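You operate a simulated robot arm through the tools that you are given. There is no shell and no other tool. Be economical: measure what you need, move in short steps, check, and stop when the job is done.

You run a simulated robot arm. Do the job below in one go: nothing can be reset, and whatever is moved stays where it is left.

TASK
Take the large blue cap and leave it in the orange tray. Put the purple patch on the shelf under the brown table. Take the purple ring gauge on the brown table and put it away on the front plate of the gauge rack. Put the small teal can on top of the small blue reel. Put the green pad on the top of the pump shelf. Fetch the orange peg and stand it on the teal card on the wooden table. The order is free. Set down upright: small teal can, orange peg.
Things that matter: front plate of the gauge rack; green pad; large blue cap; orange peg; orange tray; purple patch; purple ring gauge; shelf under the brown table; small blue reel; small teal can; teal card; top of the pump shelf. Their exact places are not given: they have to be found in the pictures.

The check looks at the end state, three seconds after you hand in, the way a careful person would. Anything else that was tipped, shoved, dropped, spilled or broken makes it a failure. A push-on lid holds only when it is set on centred and level and pressed home; a screw cap is set on level and turned clockwise until tight.

THE ROBOT
A 7-joint arm with a two-finger gripper on a trunk, on a base that drives. Base frame: it is fixed to the floor where the robot stands at the start and does not move with it; the origin is under the middle of the robot, x ahead of it, y to its left, z up; the surface under the hand at the start is at about z = 800. Readings come in mm, rad, newtons and seconds.
With the tool pointing down near the work surface it reaches from about 100 to 540 mm from the robot's upright axis, wherever it stands. Its first joint turns from -2.496 to 2.496 rad. Places, roughly: front plate of the gauge rack (36x17 cm) [20, -7220, 860]; green pad (9x6x5 cm) [-500, 300, 800]; large blue cap (6x6x2 cm) [500, 200, 800]; orange peg (5x5x9 cm) [-3400, 400, 900]; orange tray (17x15x5 cm) [600, 300, 800]; purple patch (6x4x4 cm) [400, 0, 800]; purple ring gauge [0, 250, 750]; shelf under the brown table [-200, 200, 300]; small blue reel (5x5x8 cm) [-500, 400, 800]; small teal can [0, 250, 750]; teal card [-3750, 250, 750]; top of the pump shelf (38x22 cm) [300, -3020, 320]. Payload 1.47 kg.
Tool frame: the origin (TCP) lies between the finger pads and is the grasp point; the fingertips stand 16 mm ahead of it; z points along the fingers, y is the line along which they close. Largest opening 87 mm; the body of the gripper starts 55 mm behind the TCP.
Orientation is that of the tool frame in the base frame, as a unit quaternion [w, x, y, z]. With the fingers straight down and closing along the base's y, the tool's x points along the base's -x, its y along +y and its z along -z.

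THE INTERFACE
- The arm moves only by the tool step_arm. Its argument "motion" is text: rows parted by semicolons, each of 7 numbers parted by spaces: the shift along the base's x, y, z in units of 20 mm (1.0 is 20 mm), then the turn, a rotation vector about the base's x, y, z in units of 6 degrees (1.0 is 6 degrees), then the gripper command, from -1 (shut) to 1 (fully open), values between in proportion. In form: dx dy dz wx wy wz fingers; .... A call has 1 to 10 rows; each row shifts and turns the commanded pose from where the row before left it. A call with a number of a shift or a turn outside -1 to 1 is refused whole. Rows are played at 5 a second. More than 50 mm and 0.15 rad between two rows, or a gripper value outside its range, and nothing of the call is played. Where a pose cannot be reached the arm comes as near as it can. A force on the tool above 40 N (or 10 N above the force at the start of the call, whichever is more), or a blocked arm, ends the call early, and 0.2 s more pass. The fingers move at their own pace (about 45 mm/s each) and stop on an object; they squeeze with about 28 N. The grip force told is the motor's: it shows also when the fingers shut on nothing. Time passes only in rows, and 0.2 s behind the last, so rows that do not move let the fingers close. It gives the time, the measured TCP pose, the force on the tool (base axes), the opening and the grip force at its end, in the units of the frame above (readings bear some noise), with the torque about the TCP (base axes, N m) and any sound that the robot's microphone picked up.
- Cameras (640 x 400 px; columns grow to the right, rows downward): "scene" is now at [77.2, 52.9, 1530.8]; the picture's right is [1.00, -0.07, 0.00], its down [-0.07, -0.93, -0.36] and it looks along [0.03, 0.36, -0.93] (base axes); focal length 277 px, centre (320, 200). "wrist" rides on the gripper at [73, 12, -90] in the tool frame; the picture's right is [-0.16, 0.99, 0.00], its down [-0.72, -0.12, -0.68] and it looks along [-0.67, -0.11, 0.73] (tool axes); focal length 247 px, centre (320, 200).
- capture(camera): a new picture of that camera. It takes no simulated time.
- raise_lower(by): slides the trunk up (or, below 0, down) by that many mm; the arm and the scene camera ride with it, the base frame stays. It gives what a move gives, with no picture.
- roll_base(legs): drives the robot by 1 to 6 legs, each [ahead, left, turn to the left] in mm, mm and rad, along the robot's own axes; the way and the turn of a leg run together, so that a leg with both is an arc; at most 1500 mm and 3.142 rad a leg. The arm and the cameras ride along, it lands a little off, and it stops where it bumps. It gives what a move gives.
- turn_head(pan, tilt): turns the head with the scene camera to pan (to the left, within 1.501 rad either way) and tilt (down, from -0.506 to 1.204), counted from straight ahead of the robot. It gives what a move gives.
- locate(camera, pixels): for up to 12 pixels [column, row] of the newest picture of that camera ("zoom" is the newest enlarged one), the place [x, y, z] in the base frame of the surface seen there, good to about 2 mm, but the place of the scene camera against the robot may be out by one fixed shift of up to 12 mm in any direction. It takes no simulated time.
- close_up(camera, box): a new picture of the part [left, top, right, bottom] of that camera's present view, enlarged. It takes no simulated time.
- job_done(): hands the job in; it is judged then, once.

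Go step by step. Measure first, check grasps and placings, and put right what went wrong. The budget is 124 turns and 126 pictures, counting those below and the enlarged ones. Unless the task says otherwise, let go and move clear before handing in, and close with one line.

The tools are called by a JSON object that holds its "method" and its "body". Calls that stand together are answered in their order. step_arm: Moves the arm, as the interface text tells. Its arguments: {"type":"object","properties":{"motion":{"type":"string"}},"required":["motion"]} The other tools are called the same way: raise_lower (by) slides the trunk up or down; roll_base (legs) drives the base; turn_head (pan, tilt) turns the head that bears the scene camera; capture (camera) takes a picture; locate (camera, pixels) gives the place of the surface under pixels of a picture; close_up (camera, box) takes an enlarged picture of a part of a camera's view; job_done () hands the job in.

At the start:

```text
time_s: 0.0
ee_pos: [67.7, 291.9, 1042.2]
tcp_rot: [0.0, 0.0, 1.0, 0.0]
force: [1.2, -0.1, -0.3]
moment: [0.04, 0.0, 0.01]
width: 87.0
gripper_force: 0.0
trunk travel left (down, up): [-886.0, 354.0]
robot x, y, heading: [1.0, -2.2, 0.001]
head pan, tilt: [1.499, 1.201]
```

scene: 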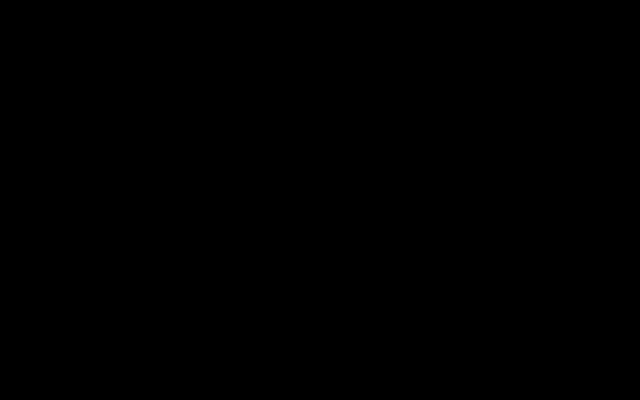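
wrist: 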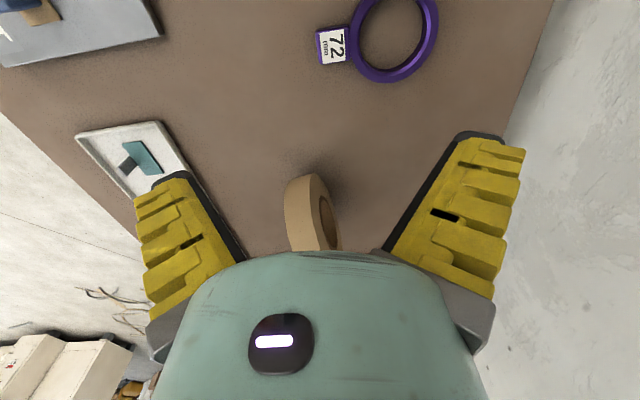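

The scene picture is black and the wrist picture shows a purple ring at (395,40) on the brown table. I'll turn the head a little and take a new scene picture.

{"method": "turn_head", "body": {"pan": 1.2, "tilt": 0.9}}

{"method": "capture", "body": {"camera": "scene"}}

{"method": "capture", "body": {"camera": "wrist"}}

```text
time_s: 0.8
ee_pos: [68.5, 291.8, 1043.6]
tcp_rot: [-0.001, 0.0, 1.0, 0.001]
force: [-0.5, 0.9, 0.3]
moment: [-0.02, 0.0, -0.02]
width: 86.8
gripper_force: 0.1
trunk travel left (down, up): [-886.0, 354.0]
robot x, y, heading: [-3.8, -0.2, 0.002]
head pan, tilt: [1.201, 0.901]
```

```text
123 pictures are left
```

scene: 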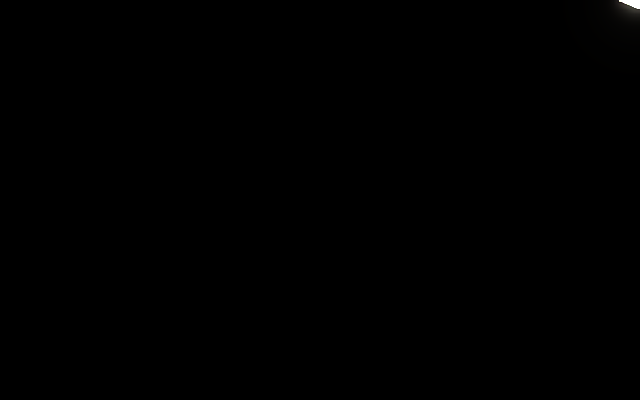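

```text
122 pictures are left
```

wrist: 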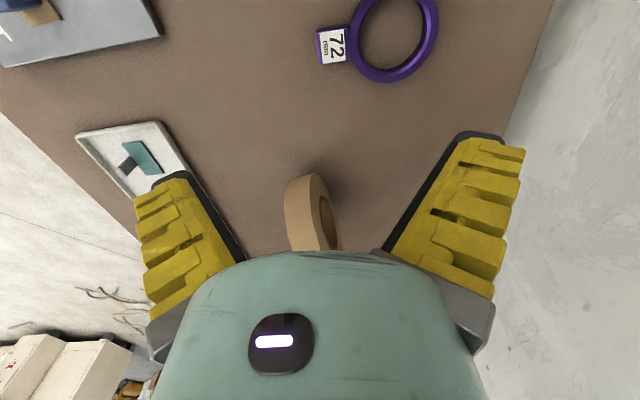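

The scene camera is still almost fully dark (light only at the top right corner), probably blocked by the arm. I'll turn the head forward with a lesser tilt.

{"method": "turn_head", "body": {"pan": 0.3, "tilt": 0.7}}

{"method": "capture", "body": {"camera": "scene"}}

{"method": "locate", "body": {"camera": "wrist", "pixels": [[390, 80], [433, 20], [333, 45], [145, 155], [310, 190], [150, 30], [40, 20], [520, 100], [60, 170], [10, 60], [60, 360], [362, 40]]}}

```text
time_s: 2.0
ee_pos: [69.2, 292.7, 1042.7]
tcp_rot: [0.0, 0.001, 1.0, 0.0]
force: [0.6, 0.0, 0.0]
moment: [0.01, -0.02, -0.02]
width: 87.0
gripper_force: 0.0
trunk travel left (down, up): [-886.0, 354.0]
robot x, y, heading: [-1.5, -2.0, -0.003]
head pan, tilt: [0.3, 0.7]
```

```text
121 pictures are left
```

scene: 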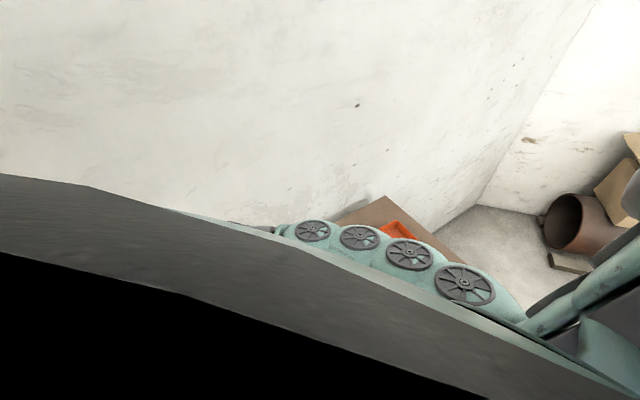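

```text
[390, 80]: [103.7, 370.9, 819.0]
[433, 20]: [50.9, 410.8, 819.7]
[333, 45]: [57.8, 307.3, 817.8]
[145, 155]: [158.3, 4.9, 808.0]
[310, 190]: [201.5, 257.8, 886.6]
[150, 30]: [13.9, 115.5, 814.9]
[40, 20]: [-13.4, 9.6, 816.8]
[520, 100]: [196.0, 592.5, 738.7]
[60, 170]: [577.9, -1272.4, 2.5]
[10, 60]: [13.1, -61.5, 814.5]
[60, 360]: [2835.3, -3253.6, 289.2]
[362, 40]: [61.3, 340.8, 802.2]
```

The grey-black shape is an arm link in front of the camera; the orange tray shows at about (395,230). I'll locate a few points and look elsewhere with the head.

{"method": "locate", "body": {"camera": "scene", "pixels": [[395, 230], [375, 210], [465, 283], [310, 230], [100, 220], [570, 220], [300, 100], [590, 330], [100, 350]]}}

{"method": "turn_head", "body": {"pan": -0.8, "tilt": 0.7}}

{"method": "capture", "body": {"camera": "scene"}}

{"method": "turn_head", "body": {"pan": 1.5, "tilt": 0.3}}

{"method": "capture", "body": {"camera": "scene"}}

```text
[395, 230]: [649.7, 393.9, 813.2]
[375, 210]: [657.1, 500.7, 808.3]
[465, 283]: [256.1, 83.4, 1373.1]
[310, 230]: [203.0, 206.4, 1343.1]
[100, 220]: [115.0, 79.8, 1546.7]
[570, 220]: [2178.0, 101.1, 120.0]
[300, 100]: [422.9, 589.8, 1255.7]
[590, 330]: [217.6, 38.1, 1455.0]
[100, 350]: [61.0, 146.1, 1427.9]
```

```text
time_s: 3.3
ee_pos: [69.2, 292.5, 1042.7]
tcp_rot: [0.0, 0.0, 1.0, 0.001]
force: [0.2, -0.1, 0.1]
moment: [0.02, 0.01, 0.02]
width: 86.9
gripper_force: 0.1
trunk travel left (down, up): [-886.0, 354.0]
robot x, y, heading: [1.3, -2.9, 0.002]
head pan, tilt: [-0.799, 0.7]
```

```text
120 pictures are left
```

scene: 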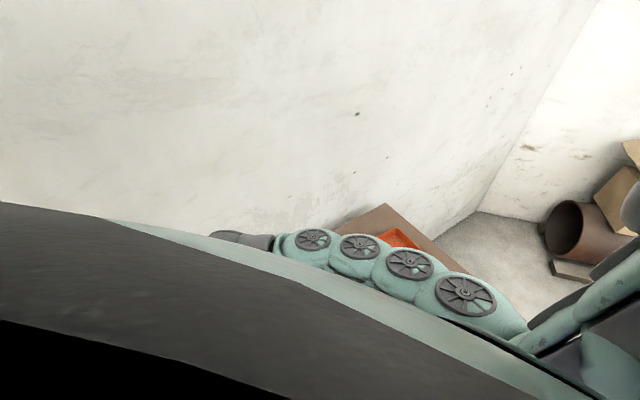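

```text
time_s: 5.5
ee_pos: [69.9, 292.9, 1042.0]
tcp_rot: [0.0, 0.0, 1.0, 0.0]
force: [0.8, -0.7, 0.2]
moment: [-0.01, 0.03, 0.02]
width: 86.9
gripper_force: 0.0
trunk travel left (down, up): [-886.0, 354.0]
robot x, y, heading: [-0.2, -1.5, -0.002]
head pan, tilt: [1.499, 0.3]
```

```text
119 pictures are left
```

scene: 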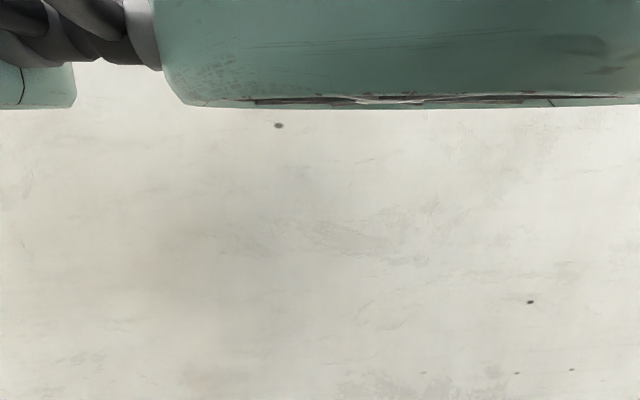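

The pan -0.8 picture nearly repeats the pan 0.3 one, so I doubt what the head does. I'll take it step by step: set pan -0.8, and check the picture against located places.

{"method": "turn_head", "body": {"pan": -1.2, "tilt": 0.5}}

{"method": "capture", "body": {"camera": "scene"}}

{"method": "locate", "body": {"camera": "scene", "pixels": [[320, 50], [320, 200], [320, 350], [100, 200], [540, 200], [100, 50], [540, 50]]}}

```text
time_s: 7.9
ee_pos: [68.9, 292.2, 1041.7]
tcp_rot: [-0.001, 0.0, 1.0, 0.0]
force: [-0.5, 0.6, -0.3]
moment: [0.02, 0.04, -0.06]
width: 87.1
gripper_force: 0.0
trunk travel left (down, up): [-886.0, 354.0]
robot x, y, heading: [3.5, 2.2, -0.002]
head pan, tilt: [-1.201, 0.499]
```

```text
118 pictures are left
```

scene: 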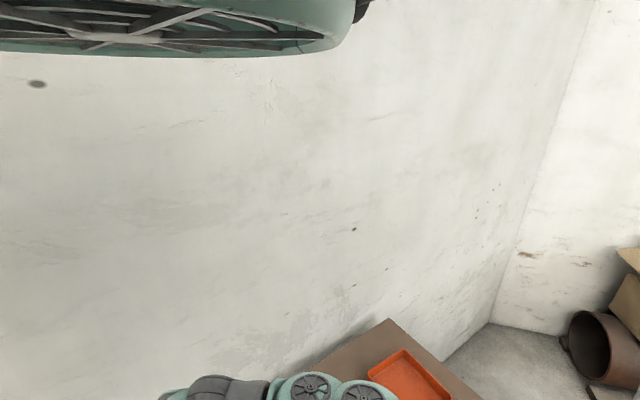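

```text
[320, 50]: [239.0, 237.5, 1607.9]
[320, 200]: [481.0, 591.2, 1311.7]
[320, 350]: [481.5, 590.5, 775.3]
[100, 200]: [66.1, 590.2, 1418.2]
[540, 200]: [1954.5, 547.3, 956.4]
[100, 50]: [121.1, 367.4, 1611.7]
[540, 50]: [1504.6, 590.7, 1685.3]
```

The centre pixel looks toward azimuth 0.93, not −1.2, so the picture may lag or the head may be stuck. I'll recapture without moving.

{"method": "capture", "body": {"camera": "scene"}}

{"method": "locate", "body": {"camera": "scene", "pixels": [[320, 200]]}}

```text
117 pictures are left
```

scene: 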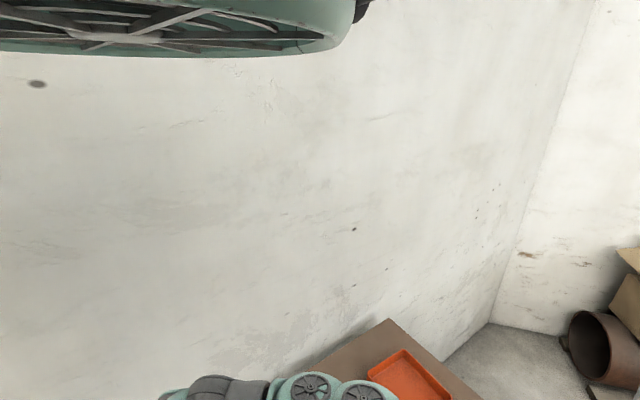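

```text
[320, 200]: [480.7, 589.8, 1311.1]
```

The picture really looks toward azimuth ~1.0 while pan reads −1.2, so the head seems blocked by the arm's elbow, which is folded up beside it. I'll stretch the arm out a bit to bring the elbow away, then look again.

{"method": "step_arm", "body": {"motion": "1 0.6 0 0 0 0 1;1 0.6 0 0 0 0 1;1 0.6 0 0 0 0 1;1 0.6 0 0 0 0 1;1 0.6 0 0 0 0 1;1 0.6 0 0 0 0 1;1 0 0 0 0 0 1;1 0 0 0 0 0 1;1 0 0 0 0 0 1;1 0 0 0 0 0 1"}}

{"method": "turn_head", "body": {"pan": -0.3, "tilt": 0.7}}

{"method": "capture", "body": {"camera": "scene"}}

{"method": "capture", "body": {"camera": "wrist"}}

{"method": "locate", "body": {"camera": "scene", "pixels": [[320, 200], [320, 350], [100, 200], [540, 200], [540, 350]]}}

```text
time_s: 10.1
ee_pos: [270.2, 365.1, 1042.7]
tcp_rot: [0.0, 0.0, 1.0, 0.0]
force: [0.4, 0.3, 0.6]
moment: [0.01, 0.02, -0.02]
width: 87.1
gripper_force: 0.1
trunk travel left (down, up): [-886.0, 354.0]
robot x, y, heading: [-0.7, -4.3, 0.002]
head pan, tilt: [-1.201, 0.499]
```

```text
time_s: 11.3
ee_pos: [270.1, 365.1, 1042.4]
tcp_rot: [0.0, 0.0, 1.0, 0.0]
force: [0.2, -0.3, 0.6]
moment: [-0.03, 0.02, 0.0]
width: 87.0
gripper_force: 0.1
trunk travel left (down, up): [-886.0, 354.0]
robot x, y, heading: [2.3, -1.8, 0.002]
head pan, tilt: [-0.3, 0.7]
```

```text
116 pictures are left
```

scene: 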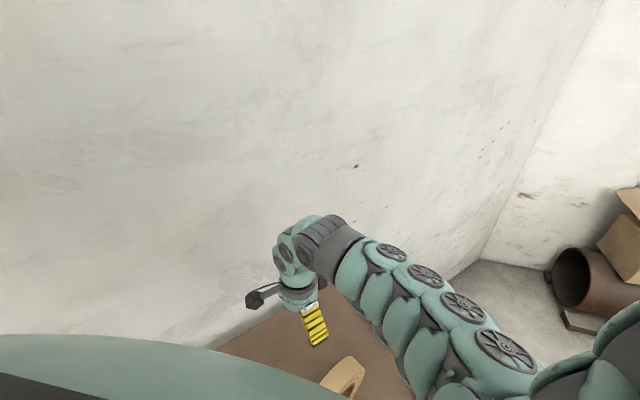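

```text
115 pictures are left
```

wrist: 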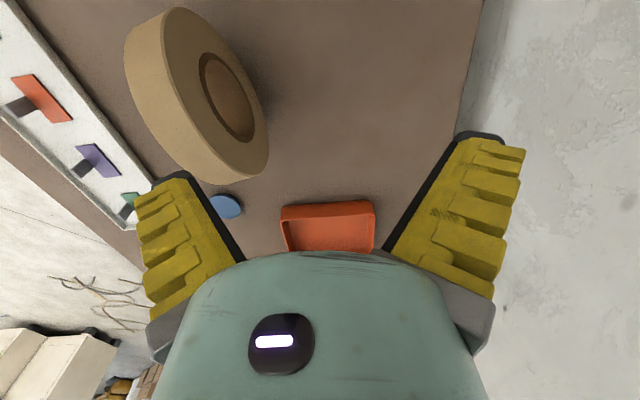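

```text
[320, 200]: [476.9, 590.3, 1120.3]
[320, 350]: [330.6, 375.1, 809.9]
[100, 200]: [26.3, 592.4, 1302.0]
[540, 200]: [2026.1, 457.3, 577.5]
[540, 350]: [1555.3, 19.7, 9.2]
```

The blue cap is at wrist (227,205), orange tray at (330,225), coloured patches on a white board at (45,95), (97,158), (130,200). I'll locate these.

{"method": "locate", "body": {"camera": "wrist", "pixels": [[227, 203], [328, 212], [330, 235], [97, 158], [85, 165], [45, 98], [110, 200], [128, 225], [60, 190], [5, 140], [200, 90], [470, 60]]}}

{"method": "close_up", "body": {"camera": "wrist", "box": [0, 40, 240, 240]}}

```text
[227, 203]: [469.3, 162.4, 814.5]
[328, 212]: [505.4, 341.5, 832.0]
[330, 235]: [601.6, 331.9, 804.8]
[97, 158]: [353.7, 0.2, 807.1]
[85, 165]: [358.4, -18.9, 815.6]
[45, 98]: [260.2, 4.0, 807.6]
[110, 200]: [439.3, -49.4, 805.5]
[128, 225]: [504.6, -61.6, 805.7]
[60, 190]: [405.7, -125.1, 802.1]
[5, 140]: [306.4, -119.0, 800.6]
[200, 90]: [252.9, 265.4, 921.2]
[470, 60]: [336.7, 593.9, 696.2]
```

```text
2.00 times, centred on (120, 140) of wrist
```

zoom: 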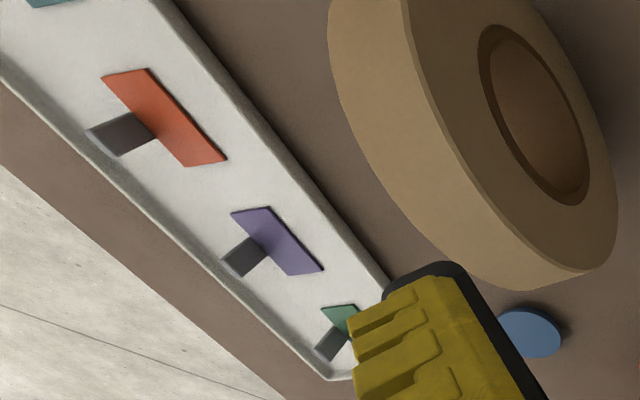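

The patches have grey handles; the purple one is near (354,5,807), the cap near (469,162,814), the tray near (600,340). I need to understand where the robot itself stands against the table, so I'll raise the trunk and turn the hand to look toward −y and −x.

{"method": "raise_lower", "body": {"by": 150}}

{"method": "step_arm", "body": {"motion": "-1 0 0 0 0 -1 1;-1 0 0 0 0 -1 1;-1 0 0 0 0 -1 1;-1 0 0 0 0 -1 1;-1 0 0 0 0 -1 1;0 0 0 0 0 -1 1;0 0 0 0 0 -1 1;0 0 0 0 0 -1 1;0 0 0 0 0 -1 1;0 0 0 0 0 -1 1"}}

{"method": "step_arm", "body": {"motion": "0 0 0 0 0 -1 1;0 0 0 0 0 -1 1;0 0 0 0 0 -1 1;0 0 0 0 0 -1 1;0 0 0 0 0 -1 1"}}

{"method": "capture", "body": {"camera": "wrist"}}

{"method": "capture", "body": {"camera": "scene"}}

```text
time_s: 13.0
ee_pos: [270.3, 363.7, 1192.8]
tcp_rot: [0.0, 0.0, 1.0, -0.001]
force: [0.4, -0.1, 0.0]
moment: [-0.02, -0.01, -0.05]
width: 87.1
gripper_force: 0.0
trunk travel left (down, up): [-1036.0, 204.0]
robot x, y, heading: [-1.7, -1.2, 0.003]
head pan, tilt: [-0.3, 0.7]
```

```text
time_s: 15.2
ee_pos: [170.4, 364.4, 1192.6]
tcp_rot: [0.001, 0.501, 0.865, -0.001]
force: [-0.6, -0.9, -0.1]
moment: [0.0, 0.0, -0.02]
width: 87.3
gripper_force: 0.1
trunk travel left (down, up): [-1036.0, 204.0]
robot x, y, heading: [1.1, 0.4, -0.002]
head pan, tilt: [-0.3, 0.7]
```

```text
time_s: 16.4
ee_pos: [171.0, 364.9, 1193.1]
tcp_rot: [0.0, 0.709, 0.705, 0.0]
force: [0.1, -0.2, 0.1]
moment: [-0.01, 0.01, -0.02]
width: 86.9
gripper_force: 0.0
trunk travel left (down, up): [-1036.0, 204.0]
robot x, y, heading: [-0.8, 1.6, -0.0]
head pan, tilt: [-0.3, 0.7]
```

```text
113 pictures are left
```

wrist: 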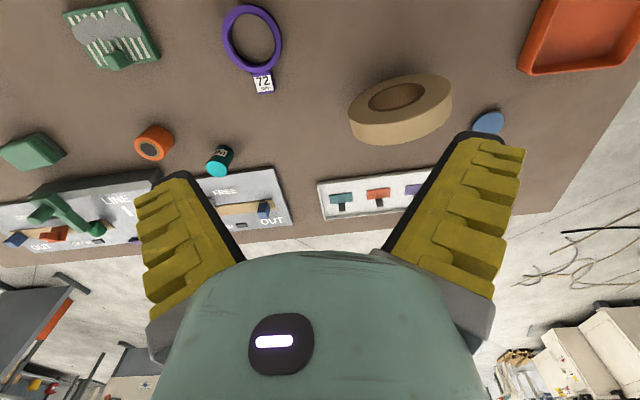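

```text
112 pictures are left
```

scene: 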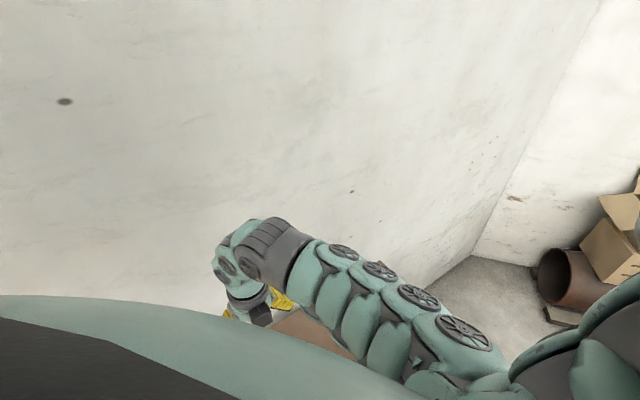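

The wrist picture (looking −y) shows no robot body at the origin, so the robot seems to hang above the table. Visible: ring (252,40) with tag (262,83), teal can (220,160), orange reel (153,142), green block (30,150), patch board (370,190). I'll locate them.

{"method": "locate", "body": {"camera": "wrist", "pixels": [[222, 153], [214, 170], [153, 130], [30, 148], [118, 58], [227, 20], [262, 83], [275, 60], [405, 95], [488, 122], [245, 210], [45, 215]]}}

{"method": "close_up", "body": {"camera": "wrist", "box": [0, 100, 320, 300]}}

{"method": "turn_head", "body": {"pan": 1.5, "tilt": 1.0}}

{"method": "capture", "body": {"camera": "scene"}}

```text
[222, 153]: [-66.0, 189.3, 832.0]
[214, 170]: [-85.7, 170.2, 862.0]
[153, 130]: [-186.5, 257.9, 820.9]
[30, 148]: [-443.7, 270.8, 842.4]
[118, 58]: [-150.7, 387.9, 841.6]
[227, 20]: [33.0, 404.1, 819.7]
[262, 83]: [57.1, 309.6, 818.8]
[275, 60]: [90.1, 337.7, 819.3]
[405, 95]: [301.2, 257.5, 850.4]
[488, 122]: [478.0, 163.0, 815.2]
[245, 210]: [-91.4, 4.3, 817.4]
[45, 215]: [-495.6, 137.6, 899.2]
```

```text
2.00 times, centred on (160, 200) of wrist
```

zoom: 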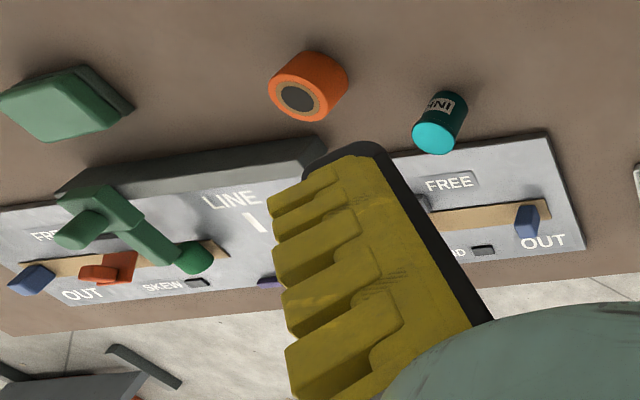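

```text
time_s: 18.2
ee_pos: [169.8, 366.3, 1193.0]
tcp_rot: [0.001, 0.707, 0.707, 0.0]
force: [-0.4, 0.7, -0.9]
moment: [0.02, 0.03, 0.02]
width: 86.9
gripper_force: 0.1
trunk travel left (down, up): [-1036.0, 204.0]
robot x, y, heading: [-1.1, -2.0, 0.0]
head pan, tilt: [1.499, 1.0]
```

```text
110 pictures are left
```

scene: 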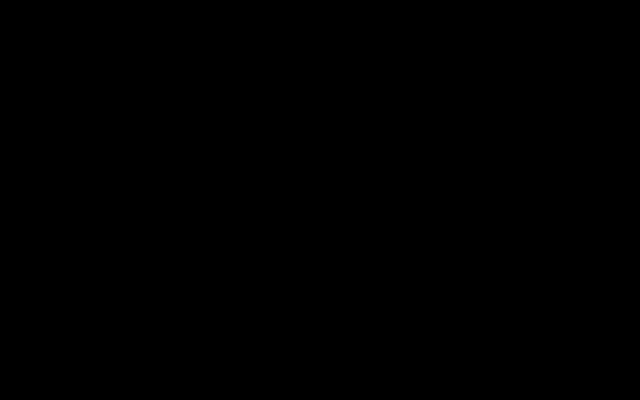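

Teal can top is at about (-75,175,862), ring lies at about (60,380) with tag at (57,309), green block at (-444,271). Next I turn the hand to look toward −x to find the blue reel and table end.

{"method": "step_arm", "body": {"motion": "-1 -0.3 0 0 0 -1 1;-1 -0.3 0 0 0 -1 1;-1 -0.3 0 0 0 -1 1;-1 -0.3 0 0 0 -1 1;-1 -0.3 0 0 0 -1 1;-1 -0.3 0 0 0 -1 1;-1 -0.3 0 0 0 -1 1;-1 -0.3 0 0 0 -1 1;-1 -0.3 0 0 0 -1 1;-1 -0.3 0 0 0 -1 1"}}

{"method": "step_arm", "body": {"motion": "-1 -0.3 0 0 0 -1 1;-1 -0.3 0 0 0 -1 1;-1 0 0 0 0 -1 1;-1 0 0 0 0 -1 1;-1 0 0 0 0 -1 1"}}

{"method": "capture", "body": {"camera": "wrist"}}

{"method": "turn_head", "body": {"pan": -1.5, "tilt": 0.3}}

{"method": "capture", "body": {"camera": "scene"}}

```text
time_s: 20.6
ee_pos: [32.3, 302.2, 1156.8]
tcp_rot: [0.026, 0.968, 0.244, 0.058]
force: [-1.2, 0.4, 0.2]
moment: [0.01, 0.03, -0.01]
width: 87.2
gripper_force: 0.1
trunk travel left (down, up): [-1036.0, 204.0]
robot x, y, heading: [3.3, 3.6, -0.002]
head pan, tilt: [1.499, 1.0]
stopped in row 10: the arm was blocked; the commanded pose is now the measured one
```

```text
time_s: 21.4
ee_pos: [200.9, 220.4, 1061.7]
tcp_rot: [0.115, 0.948, 0.131, 0.268]
force: [-0.4, -0.2, -0.7]
moment: [-0.03, -0.02, -0.01]
width: 87.0
gripper_force: 0.0
trunk travel left (down, up): [-1036.0, 204.0]
robot x, y, heading: [2.1, -0.8, 0.002]
head pan, tilt: [1.499, 1.0]
stopped in row 3: the arm was blocked; the commanded pose is now the measured one
```

```text
109 pictures are left
```

wrist: 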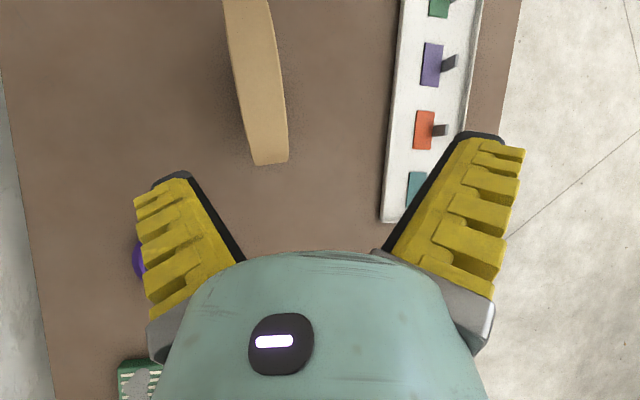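

```text
time_s: 24.0
ee_pos: [200.0, 220.1, 1062.9]
tcp_rot: [0.115, 0.948, 0.131, 0.265]
force: [-0.1, -0.6, 0.1]
moment: [-0.01, 0.0, 0.01]
width: 86.8
gripper_force: 0.0
trunk travel left (down, up): [-1036.0, 204.0]
robot x, y, heading: [-5.2, -1.2, -0.001]
head pan, tilt: [-1.499, 0.3]
```

```text
108 pictures are left
```

scene: 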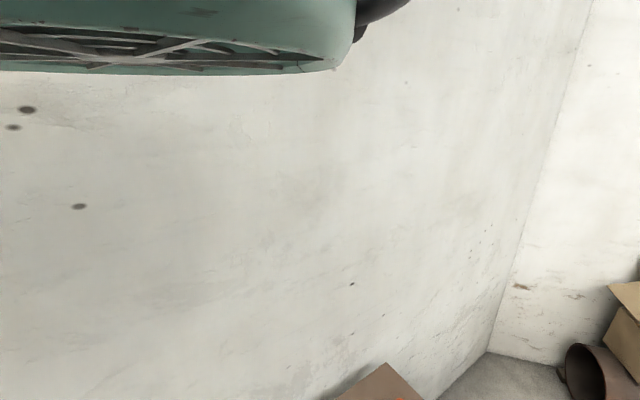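

The arm hit a joint limit while turning that way and ended tilted about 34° at (200,220,1063). I'll right the tool and turn back the other way.

{"method": "step_arm", "body": {"motion": "0 0 0.8 0.25 0.9 0.3 1;0 0 0.8 0.25 0.9 0.3 1;0 0 0.8 0.25 0.9 0.3 1;0 0 0.8 0.25 0.9 0.3 1;0 0 0.8 0.25 0.9 0.3 1;0 0 0.8 0.25 0.9 0.3 1"}}

```text
time_s: 24.7
ee_pos: [479.2, 187.9, 1152.7]
tcp_rot: [0.127, 0.904, 0.106, 0.395]
force: [-0.5, 0.0, -0.2]
moment: [-0.01, -0.04, 0.03]
width: 86.9
gripper_force: 0.2
trunk travel left (down, up): [-1036.0, 204.0]
robot x, y, heading: [-0.2, -0.3, -0.001]
head pan, tilt: [-1.499, 0.3]
stopped in row 3: the arm was blocked; the commanded pose is now the measured one
```

The arm is still stuck near a joint limit; I'll undo the yaw (turn about +z) first without other changes.

{"method": "step_arm", "body": {"motion": "0 0 0 0 0 1 1;0 0 0 0 0 1 1;0 0 0 0 0 1 1;0 0 0 0 0 1 1;0 0 0 0 0 1 1"}}

```text
time_s: 26.1
ee_pos: [528.8, 186.6, 1180.4]
tcp_rot: [0.044, 0.816, 0.347, 0.46]
force: [0.0, 0.2, 0.8]
moment: [0.0, -0.01, 0.02]
width: 86.9
gripper_force: 0.1
trunk travel left (down, up): [-1036.0, 204.0]
robot x, y, heading: [1.4, 2.5, 0.001]
head pan, tilt: [-1.499, 0.3]
stopped in row 5: the arm was blocked; the commanded pose is now the measured one
```

The yaw came back partly; now the tool is tilted 55° outward at (529,187,1180). I'll pull in while righting.

{"method": "step_arm", "body": {"motion": "-0.5 0 0 -0.28 0.88 0 1;-0.5 0 0 -0.28 0.88 0 1;-0.5 0 0 -0.28 0.88 0 1;-0.5 0 0 -0.28 0.88 0 1;-0.5 0 0 -0.28 0.88 0 1;-0.5 0 0 -0.28 0.88 0 1;-0.5 0 0 -0.28 0.88 0 1;-0.5 0 0 -0.28 0.88 0 1;-0.5 0 0 -0.28 0.88 0 1;-0.5 0 0 -0.28 0.88 0 1"}}

{"method": "capture", "body": {"camera": "wrist"}}

```text
time_s: 28.3
ee_pos: [423.1, 188.5, 1176.3]
tcp_rot: [-0.001, 0.921, 0.39, -0.01]
force: [-0.6, 0.2, -0.8]
moment: [0.01, 0.0, 0.01]
width: 87.2
gripper_force: 0.1
trunk travel left (down, up): [-1036.0, 204.0]
robot x, y, heading: [1.9, 1.5, 0.003]
head pan, tilt: [-1.499, 0.3]
```

```text
107 pictures are left
```

wrist: 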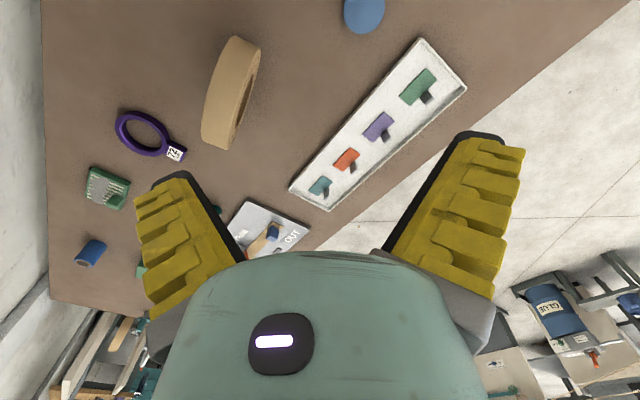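

The tool is upright again at (423,188,1176). Blue reel at (92,252), cap at (363,12), patches along the board (320,186),(347,158),(378,125),(418,86). I'll locate them and zoom.

{"method": "locate", "body": {"camera": "wrist", "pixels": [[92, 245], [82, 260], [102, 245], [363, 8], [377, 123], [386, 136], [290, 190], [462, 88], [50, 300], [42, 5], [310, 225], [630, 10]]}}

{"method": "close_up", "body": {"camera": "wrist", "box": [40, 150, 200, 250]}}

{"method": "close_up", "body": {"camera": "wrist", "box": [280, 20, 480, 220]}}

```text
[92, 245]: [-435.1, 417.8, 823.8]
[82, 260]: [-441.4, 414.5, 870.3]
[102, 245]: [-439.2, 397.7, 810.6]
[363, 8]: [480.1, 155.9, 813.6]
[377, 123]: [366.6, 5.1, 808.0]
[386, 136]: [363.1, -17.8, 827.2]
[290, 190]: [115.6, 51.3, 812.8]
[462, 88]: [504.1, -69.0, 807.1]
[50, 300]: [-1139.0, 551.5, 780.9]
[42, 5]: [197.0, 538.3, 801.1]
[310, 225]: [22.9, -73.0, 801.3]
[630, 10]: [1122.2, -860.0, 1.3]
```

```text
4.00 times, centred on (120, 200) of wrist
```

zoom: 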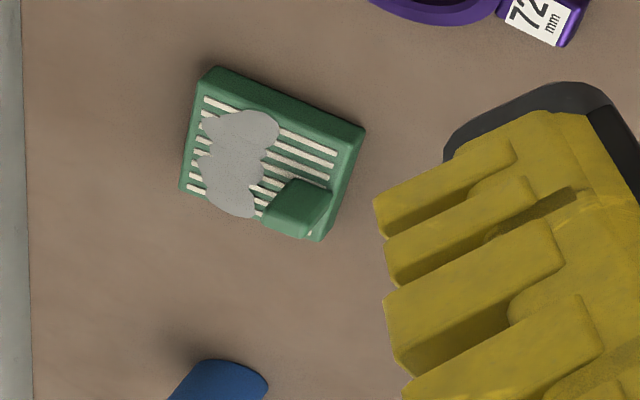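

```text
2.00 times, centred on (380, 120) of wrist
```

zoom: 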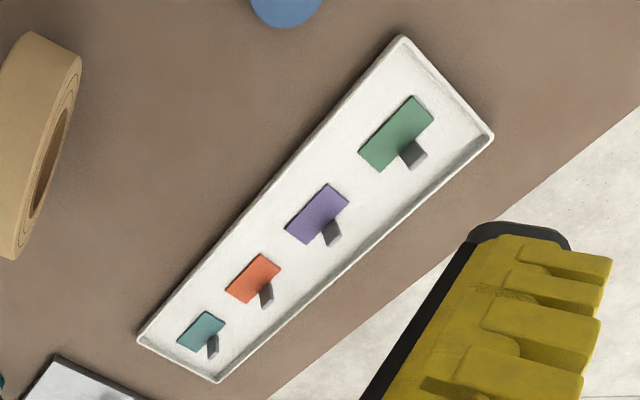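

Reel is near (-440,412), top ≈870; green block near (-450,270); purple patch at (365,5) with its knob up. I'll test driving: ahead 200 mm, which brings cap and tray into reach, then look at the cap.

{"method": "roll_base", "body": {"legs": [[200, 0, 0]]}}

{"method": "capture", "body": {"camera": "wrist"}}

{"method": "capture", "body": {"camera": "scene"}}

```text
time_s: 29.9
ee_pos: [622.4, 189.1, 1177.8]
tcp_rot: [0.0, 0.92, 0.391, -0.009]
force: [0.0, -0.5, -0.1]
moment: [0.01, 0.01, 0.01]
width: 87.1
gripper_force: 0.1
trunk travel left (down, up): [-1036.0, 204.0]
robot x, y, heading: [198.0, -2.2, -0.0]
head pan, tilt: [-1.499, 0.3]
```

```text
104 pictures are left
```

wrist: 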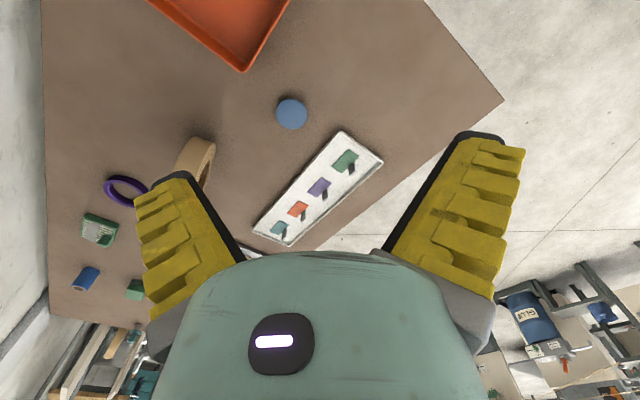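

```text
103 pictures are left
```

scene: 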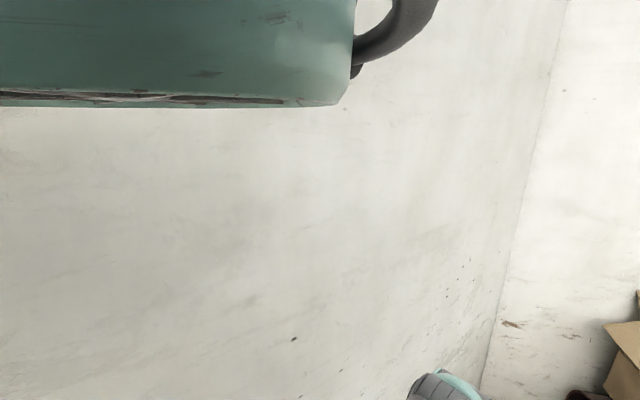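

The drive went as asked (robot x = 198) with no bump. Cap is at (291,114) and tray corner at (242,70); I'll locate their edges.

{"method": "locate", "body": {"camera": "wrist", "pixels": [[291, 112], [277, 112], [306, 112], [291, 100], [290, 123], [242, 66], [285, 3], [185, 22], [235, 20], [318, 187], [325, 198]]}}

```text
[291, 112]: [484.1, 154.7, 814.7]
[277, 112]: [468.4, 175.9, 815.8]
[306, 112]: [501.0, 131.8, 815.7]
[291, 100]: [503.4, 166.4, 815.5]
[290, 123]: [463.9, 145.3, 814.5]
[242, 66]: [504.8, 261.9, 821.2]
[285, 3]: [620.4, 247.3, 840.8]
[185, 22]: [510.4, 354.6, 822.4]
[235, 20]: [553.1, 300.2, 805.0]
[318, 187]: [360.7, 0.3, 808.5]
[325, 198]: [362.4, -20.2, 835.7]
```

Cap centre is (484.5,154.5), top 815. I'll go above it.

{"method": "step_arm", "body": {"motion": "-0.986 -0.247 -1 0 0 0 1;-0.986 -0.247 -1 0 0 0 1;-0.986 -0.247 -1 0 0 0 1;-0.986 -0.247 -1 0 0 0 1;-0.986 -0.247 -1 0 0 0 1;-0.986 -0.247 -1 0 0 0 1;-0.986 -0.247 -1 0 0 0 1;0 0 -1 0 0 0 1;0 0 -1 0 0 0 1;0 0 -1 0 0 0 1"}}

{"method": "step_arm", "body": {"motion": "0 0 -1 0 0 0 1;0 0 -1 0 0 0 1;0 0 -1 0 0 0 1;0 0 -1 0 0 0 1;0 0 -1 0 0 0 1"}}

{"method": "capture", "body": {"camera": "wrist"}}

```text
time_s: 32.1
ee_pos: [480.1, 157.3, 977.5]
tcp_rot: [-0.002, 0.921, 0.39, -0.011]
force: [0.1, -0.3, -0.8]
moment: [-0.05, 0.01, 0.0]
width: 87.2
gripper_force: 0.0
trunk travel left (down, up): [-1036.0, 204.0]
robot x, y, heading: [201.8, -0.2, 0.002]
head pan, tilt: [-1.499, 0.3]
```

```text
time_s: 33.3
ee_pos: [482.9, 154.0, 957.7]
tcp_rot: [-0.001, 0.921, 0.391, -0.008]
force: [0.5, 1.2, -0.3]
moment: [-0.02, 0.0, -0.01]
width: 86.8
gripper_force: 0.1
out of reach, approached as far as the arm can: row 2, 3, 4, 5
trunk travel left (down, up): [-1036.0, 204.0]
robot x, y, heading: [201.6, 0.9, -0.001]
head pan, tilt: [-1.499, 0.3]
```

```text
102 pictures are left
```

wrist: 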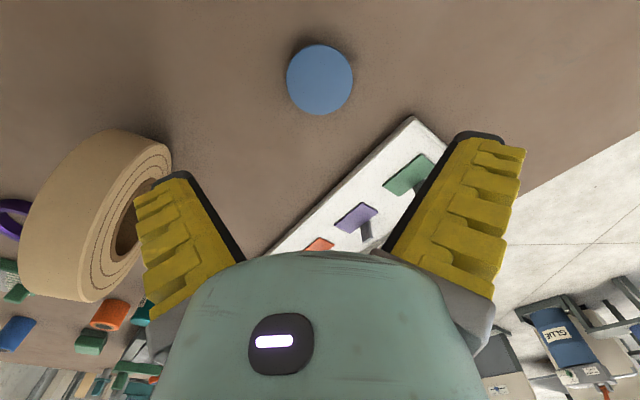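

The trunk height limits the descent; I'll lower the trunk 100 mm and check.

{"method": "raise_lower", "body": {"by": -100}}

{"method": "capture", "body": {"camera": "wrist"}}

{"method": "locate", "body": {"camera": "wrist", "pixels": [[320, 60], [320, 80]]}}

```text
time_s: 34.6
ee_pos: [481.6, 154.3, 856.7]
tcp_rot: [0.0, 0.92, 0.391, -0.009]
force: [0.2, 0.3, -0.1]
moment: [0.02, -0.03, -0.03]
width: 87.0
gripper_force: 0.1
trunk travel left (down, up): [-936.0, 304.0]
robot x, y, heading: [200.7, 0.9, -0.002]
head pan, tilt: [-1.499, 0.3]
```

```text
101 pictures are left
```

wrist: 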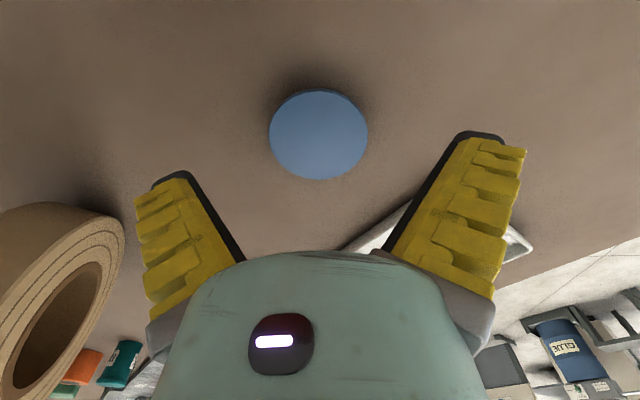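

```text
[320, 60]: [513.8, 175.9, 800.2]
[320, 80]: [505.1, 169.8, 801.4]
```

The cap sits centred between the fingers. I'll lower 37 mm, close, and lift with the trunk.

{"method": "raise_lower", "body": {"by": -37}}

{"method": "step_arm", "body": {"motion": "0 0 0 0 0 0 -1;0 0 0 0 0 0 -1;0 0 0 0 0 0 -1;0 0 0 0 0 0 -1;0 0 0 0 0 0 -1"}}

{"method": "raise_lower", "body": {"by": 80}}

{"method": "capture", "body": {"camera": "wrist"}}

```text
time_s: 35.5
ee_pos: [483.5, 154.3, 820.8]
tcp_rot: [0.0, 0.92, 0.391, -0.009]
force: [0.1, -0.5, -0.8]
moment: [0.02, 0.0, 0.01]
width: 87.1
gripper_force: 0.0
trunk travel left (down, up): [-899.0, 341.0]
robot x, y, heading: [197.5, 2.6, -0.0]
head pan, tilt: [-1.499, 0.3]
```

```text
time_s: 36.6
ee_pos: [483.4, 154.3, 821.3]
tcp_rot: [-0.001, 0.92, 0.391, -0.009]
force: [-0.8, -1.1, 10.1]
moment: [-0.13, 0.14, 0.02]
width: 48.4
gripper_force: 28.2
trunk travel left (down, up): [-899.0, 341.0]
robot x, y, heading: [196.2, -2.0, 0.0]
head pan, tilt: [-1.499, 0.3]
```

```text
time_s: 37.8
ee_pos: [482.3, 153.5, 900.2]
tcp_rot: [0.0, 0.92, 0.391, -0.009]
force: [0.9, -0.7, -0.1]
moment: [-0.01, 0.03, 0.03]
width: 45.8
gripper_force: 28.2
trunk travel left (down, up): [-979.0, 261.0]
robot x, y, heading: [195.8, -0.8, 0.003]
head pan, tilt: [-1.499, 0.3]
```

```text
100 pictures are left
```

wrist: 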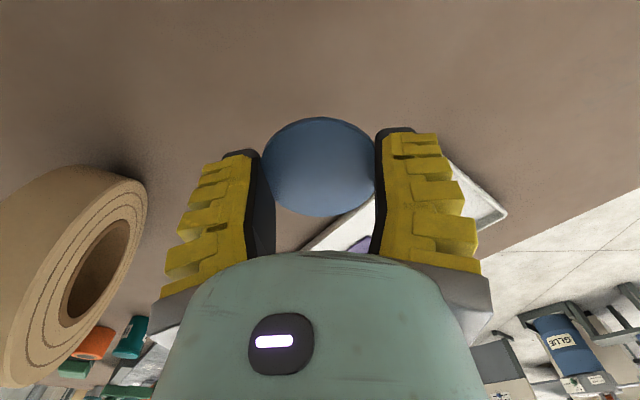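

The cap is held (width 46, grip 28 N), somewhat ahead of the finger centre. I'll carry it over the tray centre, about (590,335).

{"method": "step_arm", "body": {"motion": "0.53 0.9 0 0 0 0 -1;0.53 0.9 0 0 0 0 -1;0.53 0.9 0 0 0 0 -1;0.53 0.9 0 0 0 0 -1;0.53 0.9 0 0 0 0 -1;0.53 0.9 0 0 0 0 -1;0.53 0.9 0 0 0 0 -1;0.53 0.9 0 0 0 0 -1;0.53 0.9 0 0 0 0 -1;0.53 0.9 0 0 0 0 -1"}}

{"method": "capture", "body": {"camera": "wrist"}}

{"method": "locate", "body": {"camera": "wrist", "pixels": [[320, 165], [320, 130], [320, 60], [200, 60], [440, 60]]}}

```text
time_s: 40.0
ee_pos: [494.4, 172.7, 901.9]
tcp_rot: [-0.001, 0.92, 0.391, -0.009]
force: [0.6, 0.5, 0.6]
moment: [0.03, 0.0, -0.01]
width: 43.7
gripper_force: 28.3
out of reach, approached as far as the arm can: row 2, 3, 4, 5, 6, 7, 8, 9, 10
trunk travel left (down, up): [-979.0, 261.0]
robot x, y, heading: [201.9, -1.1, -0.001]
head pan, tilt: [-1.499, 0.3]
```

```text
99 pictures are left
```

wrist: 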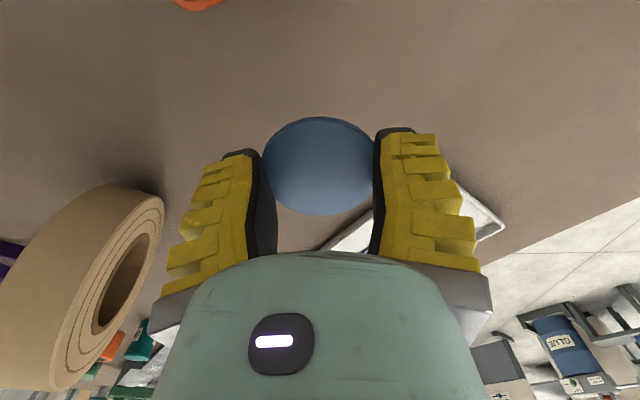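

```text
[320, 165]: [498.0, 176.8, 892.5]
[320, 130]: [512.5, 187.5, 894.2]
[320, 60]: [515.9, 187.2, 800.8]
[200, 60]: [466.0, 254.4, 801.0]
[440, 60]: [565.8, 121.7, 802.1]
```

The located cap top centre (≈498,177,893) is right by the TCP, so the grip is fine; but the arm is at its reach. I'll drive the base ahead and left to bring the tray into reach.

{"method": "roll_base", "body": {"legs": [[110, 90, 0]]}}

{"method": "capture", "body": {"camera": "wrist"}}

```text
time_s: 41.4
ee_pos: [605.9, 260.2, 901.5]
tcp_rot: [0.0, 0.92, 0.392, -0.008]
force: [0.3, 0.0, 0.6]
moment: [0.01, -0.01, 0.0]
width: 0.0
gripper_force: 28.3
trunk travel left (down, up): [-979.0, 261.0]
robot x, y, heading: [310.5, 85.3, 0.004]
head pan, tilt: [-1.499, 0.3]
```

```text
98 pictures are left
```

wrist: 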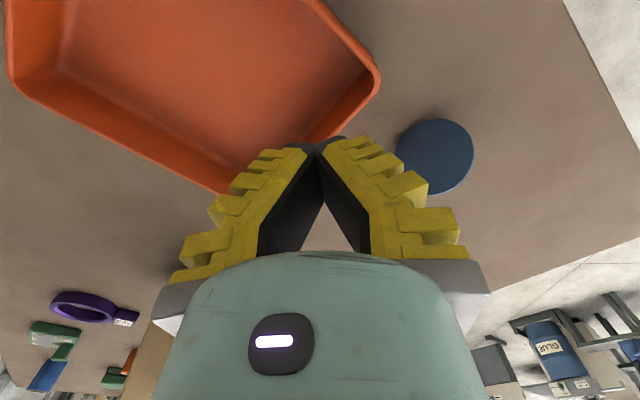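

The cap slipped out and lies on the table at (435,155). I'll look closely at its shape and locate it.

{"method": "close_up", "body": {"camera": "wrist", "box": [380, 100, 500, 200]}}

{"method": "locate", "body": {"camera": "wrist", "pixels": [[435, 152], [400, 155], [471, 150], [437, 121], [432, 184], [455, 180], [376, 70], [330, 5], [15, 75], [225, 190], [200, 60], [435, 188]]}}

```text
4.00 times, centred on (440, 150) of wrist
```

zoom: 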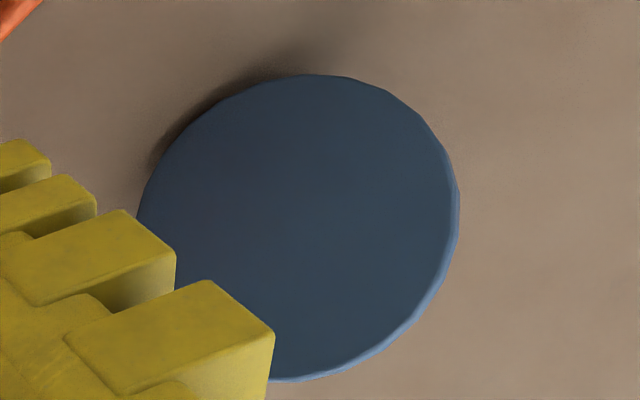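

```text
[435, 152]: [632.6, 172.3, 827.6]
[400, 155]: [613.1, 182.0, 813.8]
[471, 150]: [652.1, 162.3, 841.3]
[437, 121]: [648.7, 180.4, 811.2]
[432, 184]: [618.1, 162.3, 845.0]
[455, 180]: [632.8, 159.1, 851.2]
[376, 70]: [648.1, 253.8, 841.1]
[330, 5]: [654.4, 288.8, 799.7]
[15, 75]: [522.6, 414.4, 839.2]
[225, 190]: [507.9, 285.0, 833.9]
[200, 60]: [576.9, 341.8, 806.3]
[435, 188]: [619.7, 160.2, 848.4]
```

The located heights (811 to 851) show the cap tilted, perhaps still falling. I'll let time pass while opening the fingers and rising, and look again.

{"method": "step_arm", "body": {"motion": "0 0 1 0 0 0 1;0 0 1 0 0 0 1;0 0 1 0 0 0 1;0 0 1 0 0 0 1;0 0 1 0 0 0 1"}}

{"method": "capture", "body": {"camera": "wrist"}}

```text
time_s: 42.8
ee_pos: [655.0, 204.2, 994.3]
tcp_rot: [0.058, 0.929, 0.365, 0.006]
force: [-0.8, 0.5, 0.2]
moment: [0.0, 0.0, -0.01]
width: 86.7
gripper_force: 0.1
trunk travel left (down, up): [-979.0, 261.0]
robot x, y, heading: [309.7, 88.0, 0.001]
head pan, tilt: [-1.499, 0.3]
stopped in row 5: the arm was blocked; the commanded pose is now the measured one
```

```text
96 pictures are left
```

wrist: 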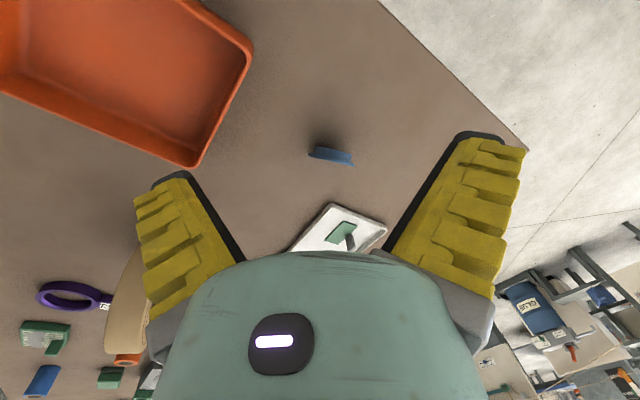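

The cap now appears on edge at (332,155), maybe rolling. I'll locate it, hold still one beat, and look again.

{"method": "locate", "body": {"camera": "wrist", "pixels": [[332, 148], [332, 160], [312, 152], [352, 160]]}}

{"method": "step_arm", "body": {"motion": "0 0 0 0 0 0 1"}}

{"method": "capture", "body": {"camera": "wrist"}}

{"method": "locate", "body": {"camera": "wrist", "pixels": [[332, 148], [332, 160], [312, 152], [352, 160]]}}

```text
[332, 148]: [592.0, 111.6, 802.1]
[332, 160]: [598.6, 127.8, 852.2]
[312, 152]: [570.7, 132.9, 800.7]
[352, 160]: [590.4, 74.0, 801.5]
```

```text
time_s: 43.2
ee_pos: [653.5, 204.1, 995.2]
tcp_rot: [0.056, 0.929, 0.366, 0.006]
force: [-0.3, 0.8, 0.6]
moment: [-0.01, 0.0, -0.01]
width: 87.0
gripper_force: 0.2
trunk travel left (down, up): [-979.0, 261.0]
robot x, y, heading: [310.7, 92.1, 0.003]
head pan, tilt: [-1.499, 0.3]
```

```text
95 pictures are left
```

wrist: 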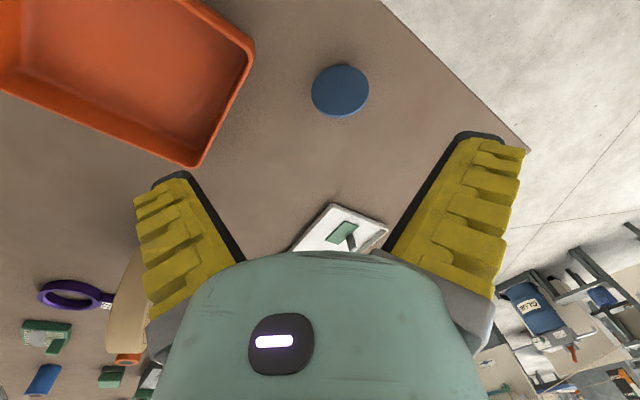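

```text
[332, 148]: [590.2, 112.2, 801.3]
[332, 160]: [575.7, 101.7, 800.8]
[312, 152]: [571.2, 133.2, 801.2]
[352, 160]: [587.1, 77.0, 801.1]
```

It is still wobbling and now shows its face at (340,90). I'll wait two seconds and look once more.

{"method": "step_arm", "body": {"motion": "0 0 0 0 0 0 1;0 0 0 0 0 0 1;0 0 0 0 0 0 1;0 0 0 0 0 0 1;0 0 0 0 0 0 1;0 0 0 0 0 0 1;0 0 0 0 0 0 1;0 0 0 0 0 0 1"}}

{"method": "capture", "body": {"camera": "wrist"}}

{"method": "locate", "body": {"camera": "wrist", "pixels": [[340, 88], [313, 90], [368, 90], [340, 66], [340, 114], [340, 102]]}}

```text
time_s: 45.0
ee_pos: [652.6, 206.6, 995.2]
tcp_rot: [0.054, 0.929, 0.365, 0.004]
force: [0.7, -0.3, 0.3]
moment: [0.02, 0.01, 0.0]
width: 87.0
gripper_force: 0.0
trunk travel left (down, up): [-979.0, 261.0]
robot x, y, heading: [307.5, 86.2, -0.0]
head pan, tilt: [-1.499, 0.3]
```

```text
94 pictures are left
```

wrist: 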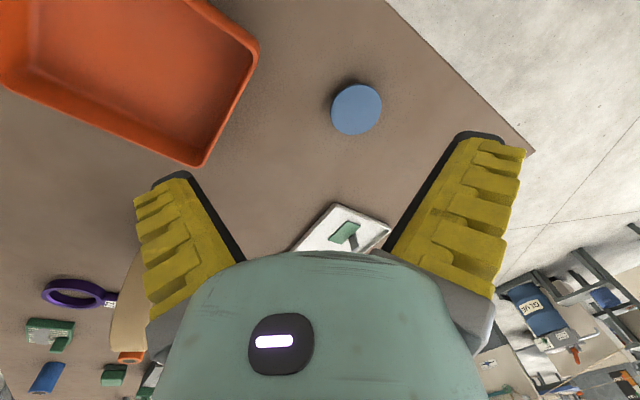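

```text
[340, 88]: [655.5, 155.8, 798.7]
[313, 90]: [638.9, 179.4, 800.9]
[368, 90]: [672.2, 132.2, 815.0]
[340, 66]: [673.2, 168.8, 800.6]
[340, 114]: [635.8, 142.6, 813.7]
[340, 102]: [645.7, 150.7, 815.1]
```

The cap has settled flat at about (357,110). The fingers evidently splay outward when wide open and squeezed the cap out downward, so next time I'll grip it lower with a limited closing command and move it quickly. First I right the tool and locate the cap exactly.

{"method": "step_arm", "body": {"motion": "0 -0.5 0.5 0.46 0.22 0 1;0 -0.5 0.5 0.46 0.22 0 1;0 -0.5 0 0 0 0 1;0 -0.5 0 0 0 0 1"}}

{"method": "raise_lower", "body": {"by": -90}}

{"method": "capture", "body": {"camera": "wrist"}}

```text
time_s: 45.6
ee_pos: [664.8, 170.2, 1014.8]
tcp_rot: [-0.001, 0.954, 0.298, 0.002]
force: [0.0, 0.6, 0.1]
moment: [-0.02, 0.02, 0.04]
width: 87.0
gripper_force: 0.2
trunk travel left (down, up): [-979.0, 261.0]
robot x, y, heading: [308.5, 89.9, 0.001]
head pan, tilt: [-1.499, 0.3]
stopped in row 3: the arm was blocked; the commanded pose is now the measured one
```

```text
time_s: 46.9
ee_pos: [663.9, 169.8, 925.7]
tcp_rot: [-0.001, 0.954, 0.299, 0.002]
force: [-0.5, 0.6, -0.3]
moment: [-0.01, -0.01, 0.03]
width: 87.1
gripper_force: 0.0
trunk travel left (down, up): [-889.0, 351.0]
robot x, y, heading: [311.7, 87.1, 0.002]
head pan, tilt: [-1.499, 0.3]
```

```text
93 pictures are left
```

wrist: 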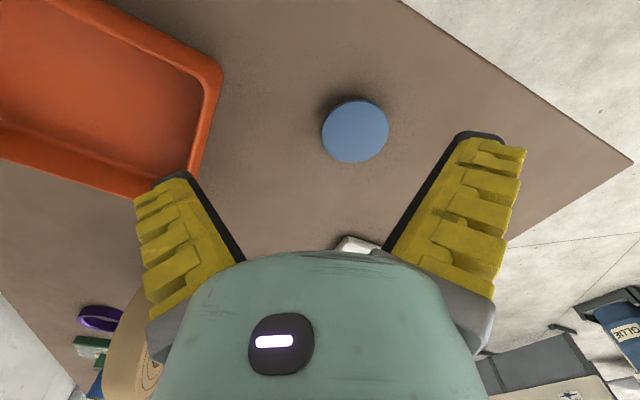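

The arm blocked again because the hand's yaw is at its limit relative to the arm. I'll turn the yaw back by +60° for room and locate the cap.

{"method": "locate", "body": {"camera": "wrist", "pixels": [[355, 128], [324, 128], [387, 128], [355, 103], [355, 153]]}}

{"method": "step_arm", "body": {"motion": "0 0 0 0 0 1 1;0 0 0 0 0 1 1;0 0 0 0 0 1 1;0 0 0 0 0 1 1;0 0 0 0 0 1 1;0 0 0 0 0 1 1;0 0 0 0 0 1 1;0 0 0 0 0 1 1;0 0 0 0 0 1 1;0 0 0 0 0 1 1"}}

{"method": "capture", "body": {"camera": "wrist"}}

```text
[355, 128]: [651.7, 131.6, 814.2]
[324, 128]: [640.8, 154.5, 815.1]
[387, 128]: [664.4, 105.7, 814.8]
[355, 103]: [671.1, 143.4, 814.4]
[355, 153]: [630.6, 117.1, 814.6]
```

```text
time_s: 48.2
ee_pos: [675.6, 151.1, 925.1]
tcp_rot: [-0.001, 0.877, 0.48, 0.0]
force: [0.2, -0.5, -0.2]
moment: [-0.01, -0.02, 0.0]
width: 87.0
gripper_force: 0.0
trunk travel left (down, up): [-889.0, 351.0]
robot x, y, heading: [309.5, 89.5, 0.002]
head pan, tilt: [-1.499, 0.3]
stopped in row 6: the arm was blocked; the commanded pose is now the measured one
```

```text
92 pictures are left
```

wrist: 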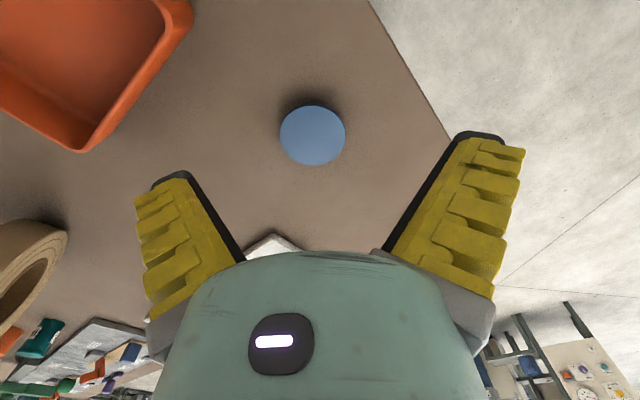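

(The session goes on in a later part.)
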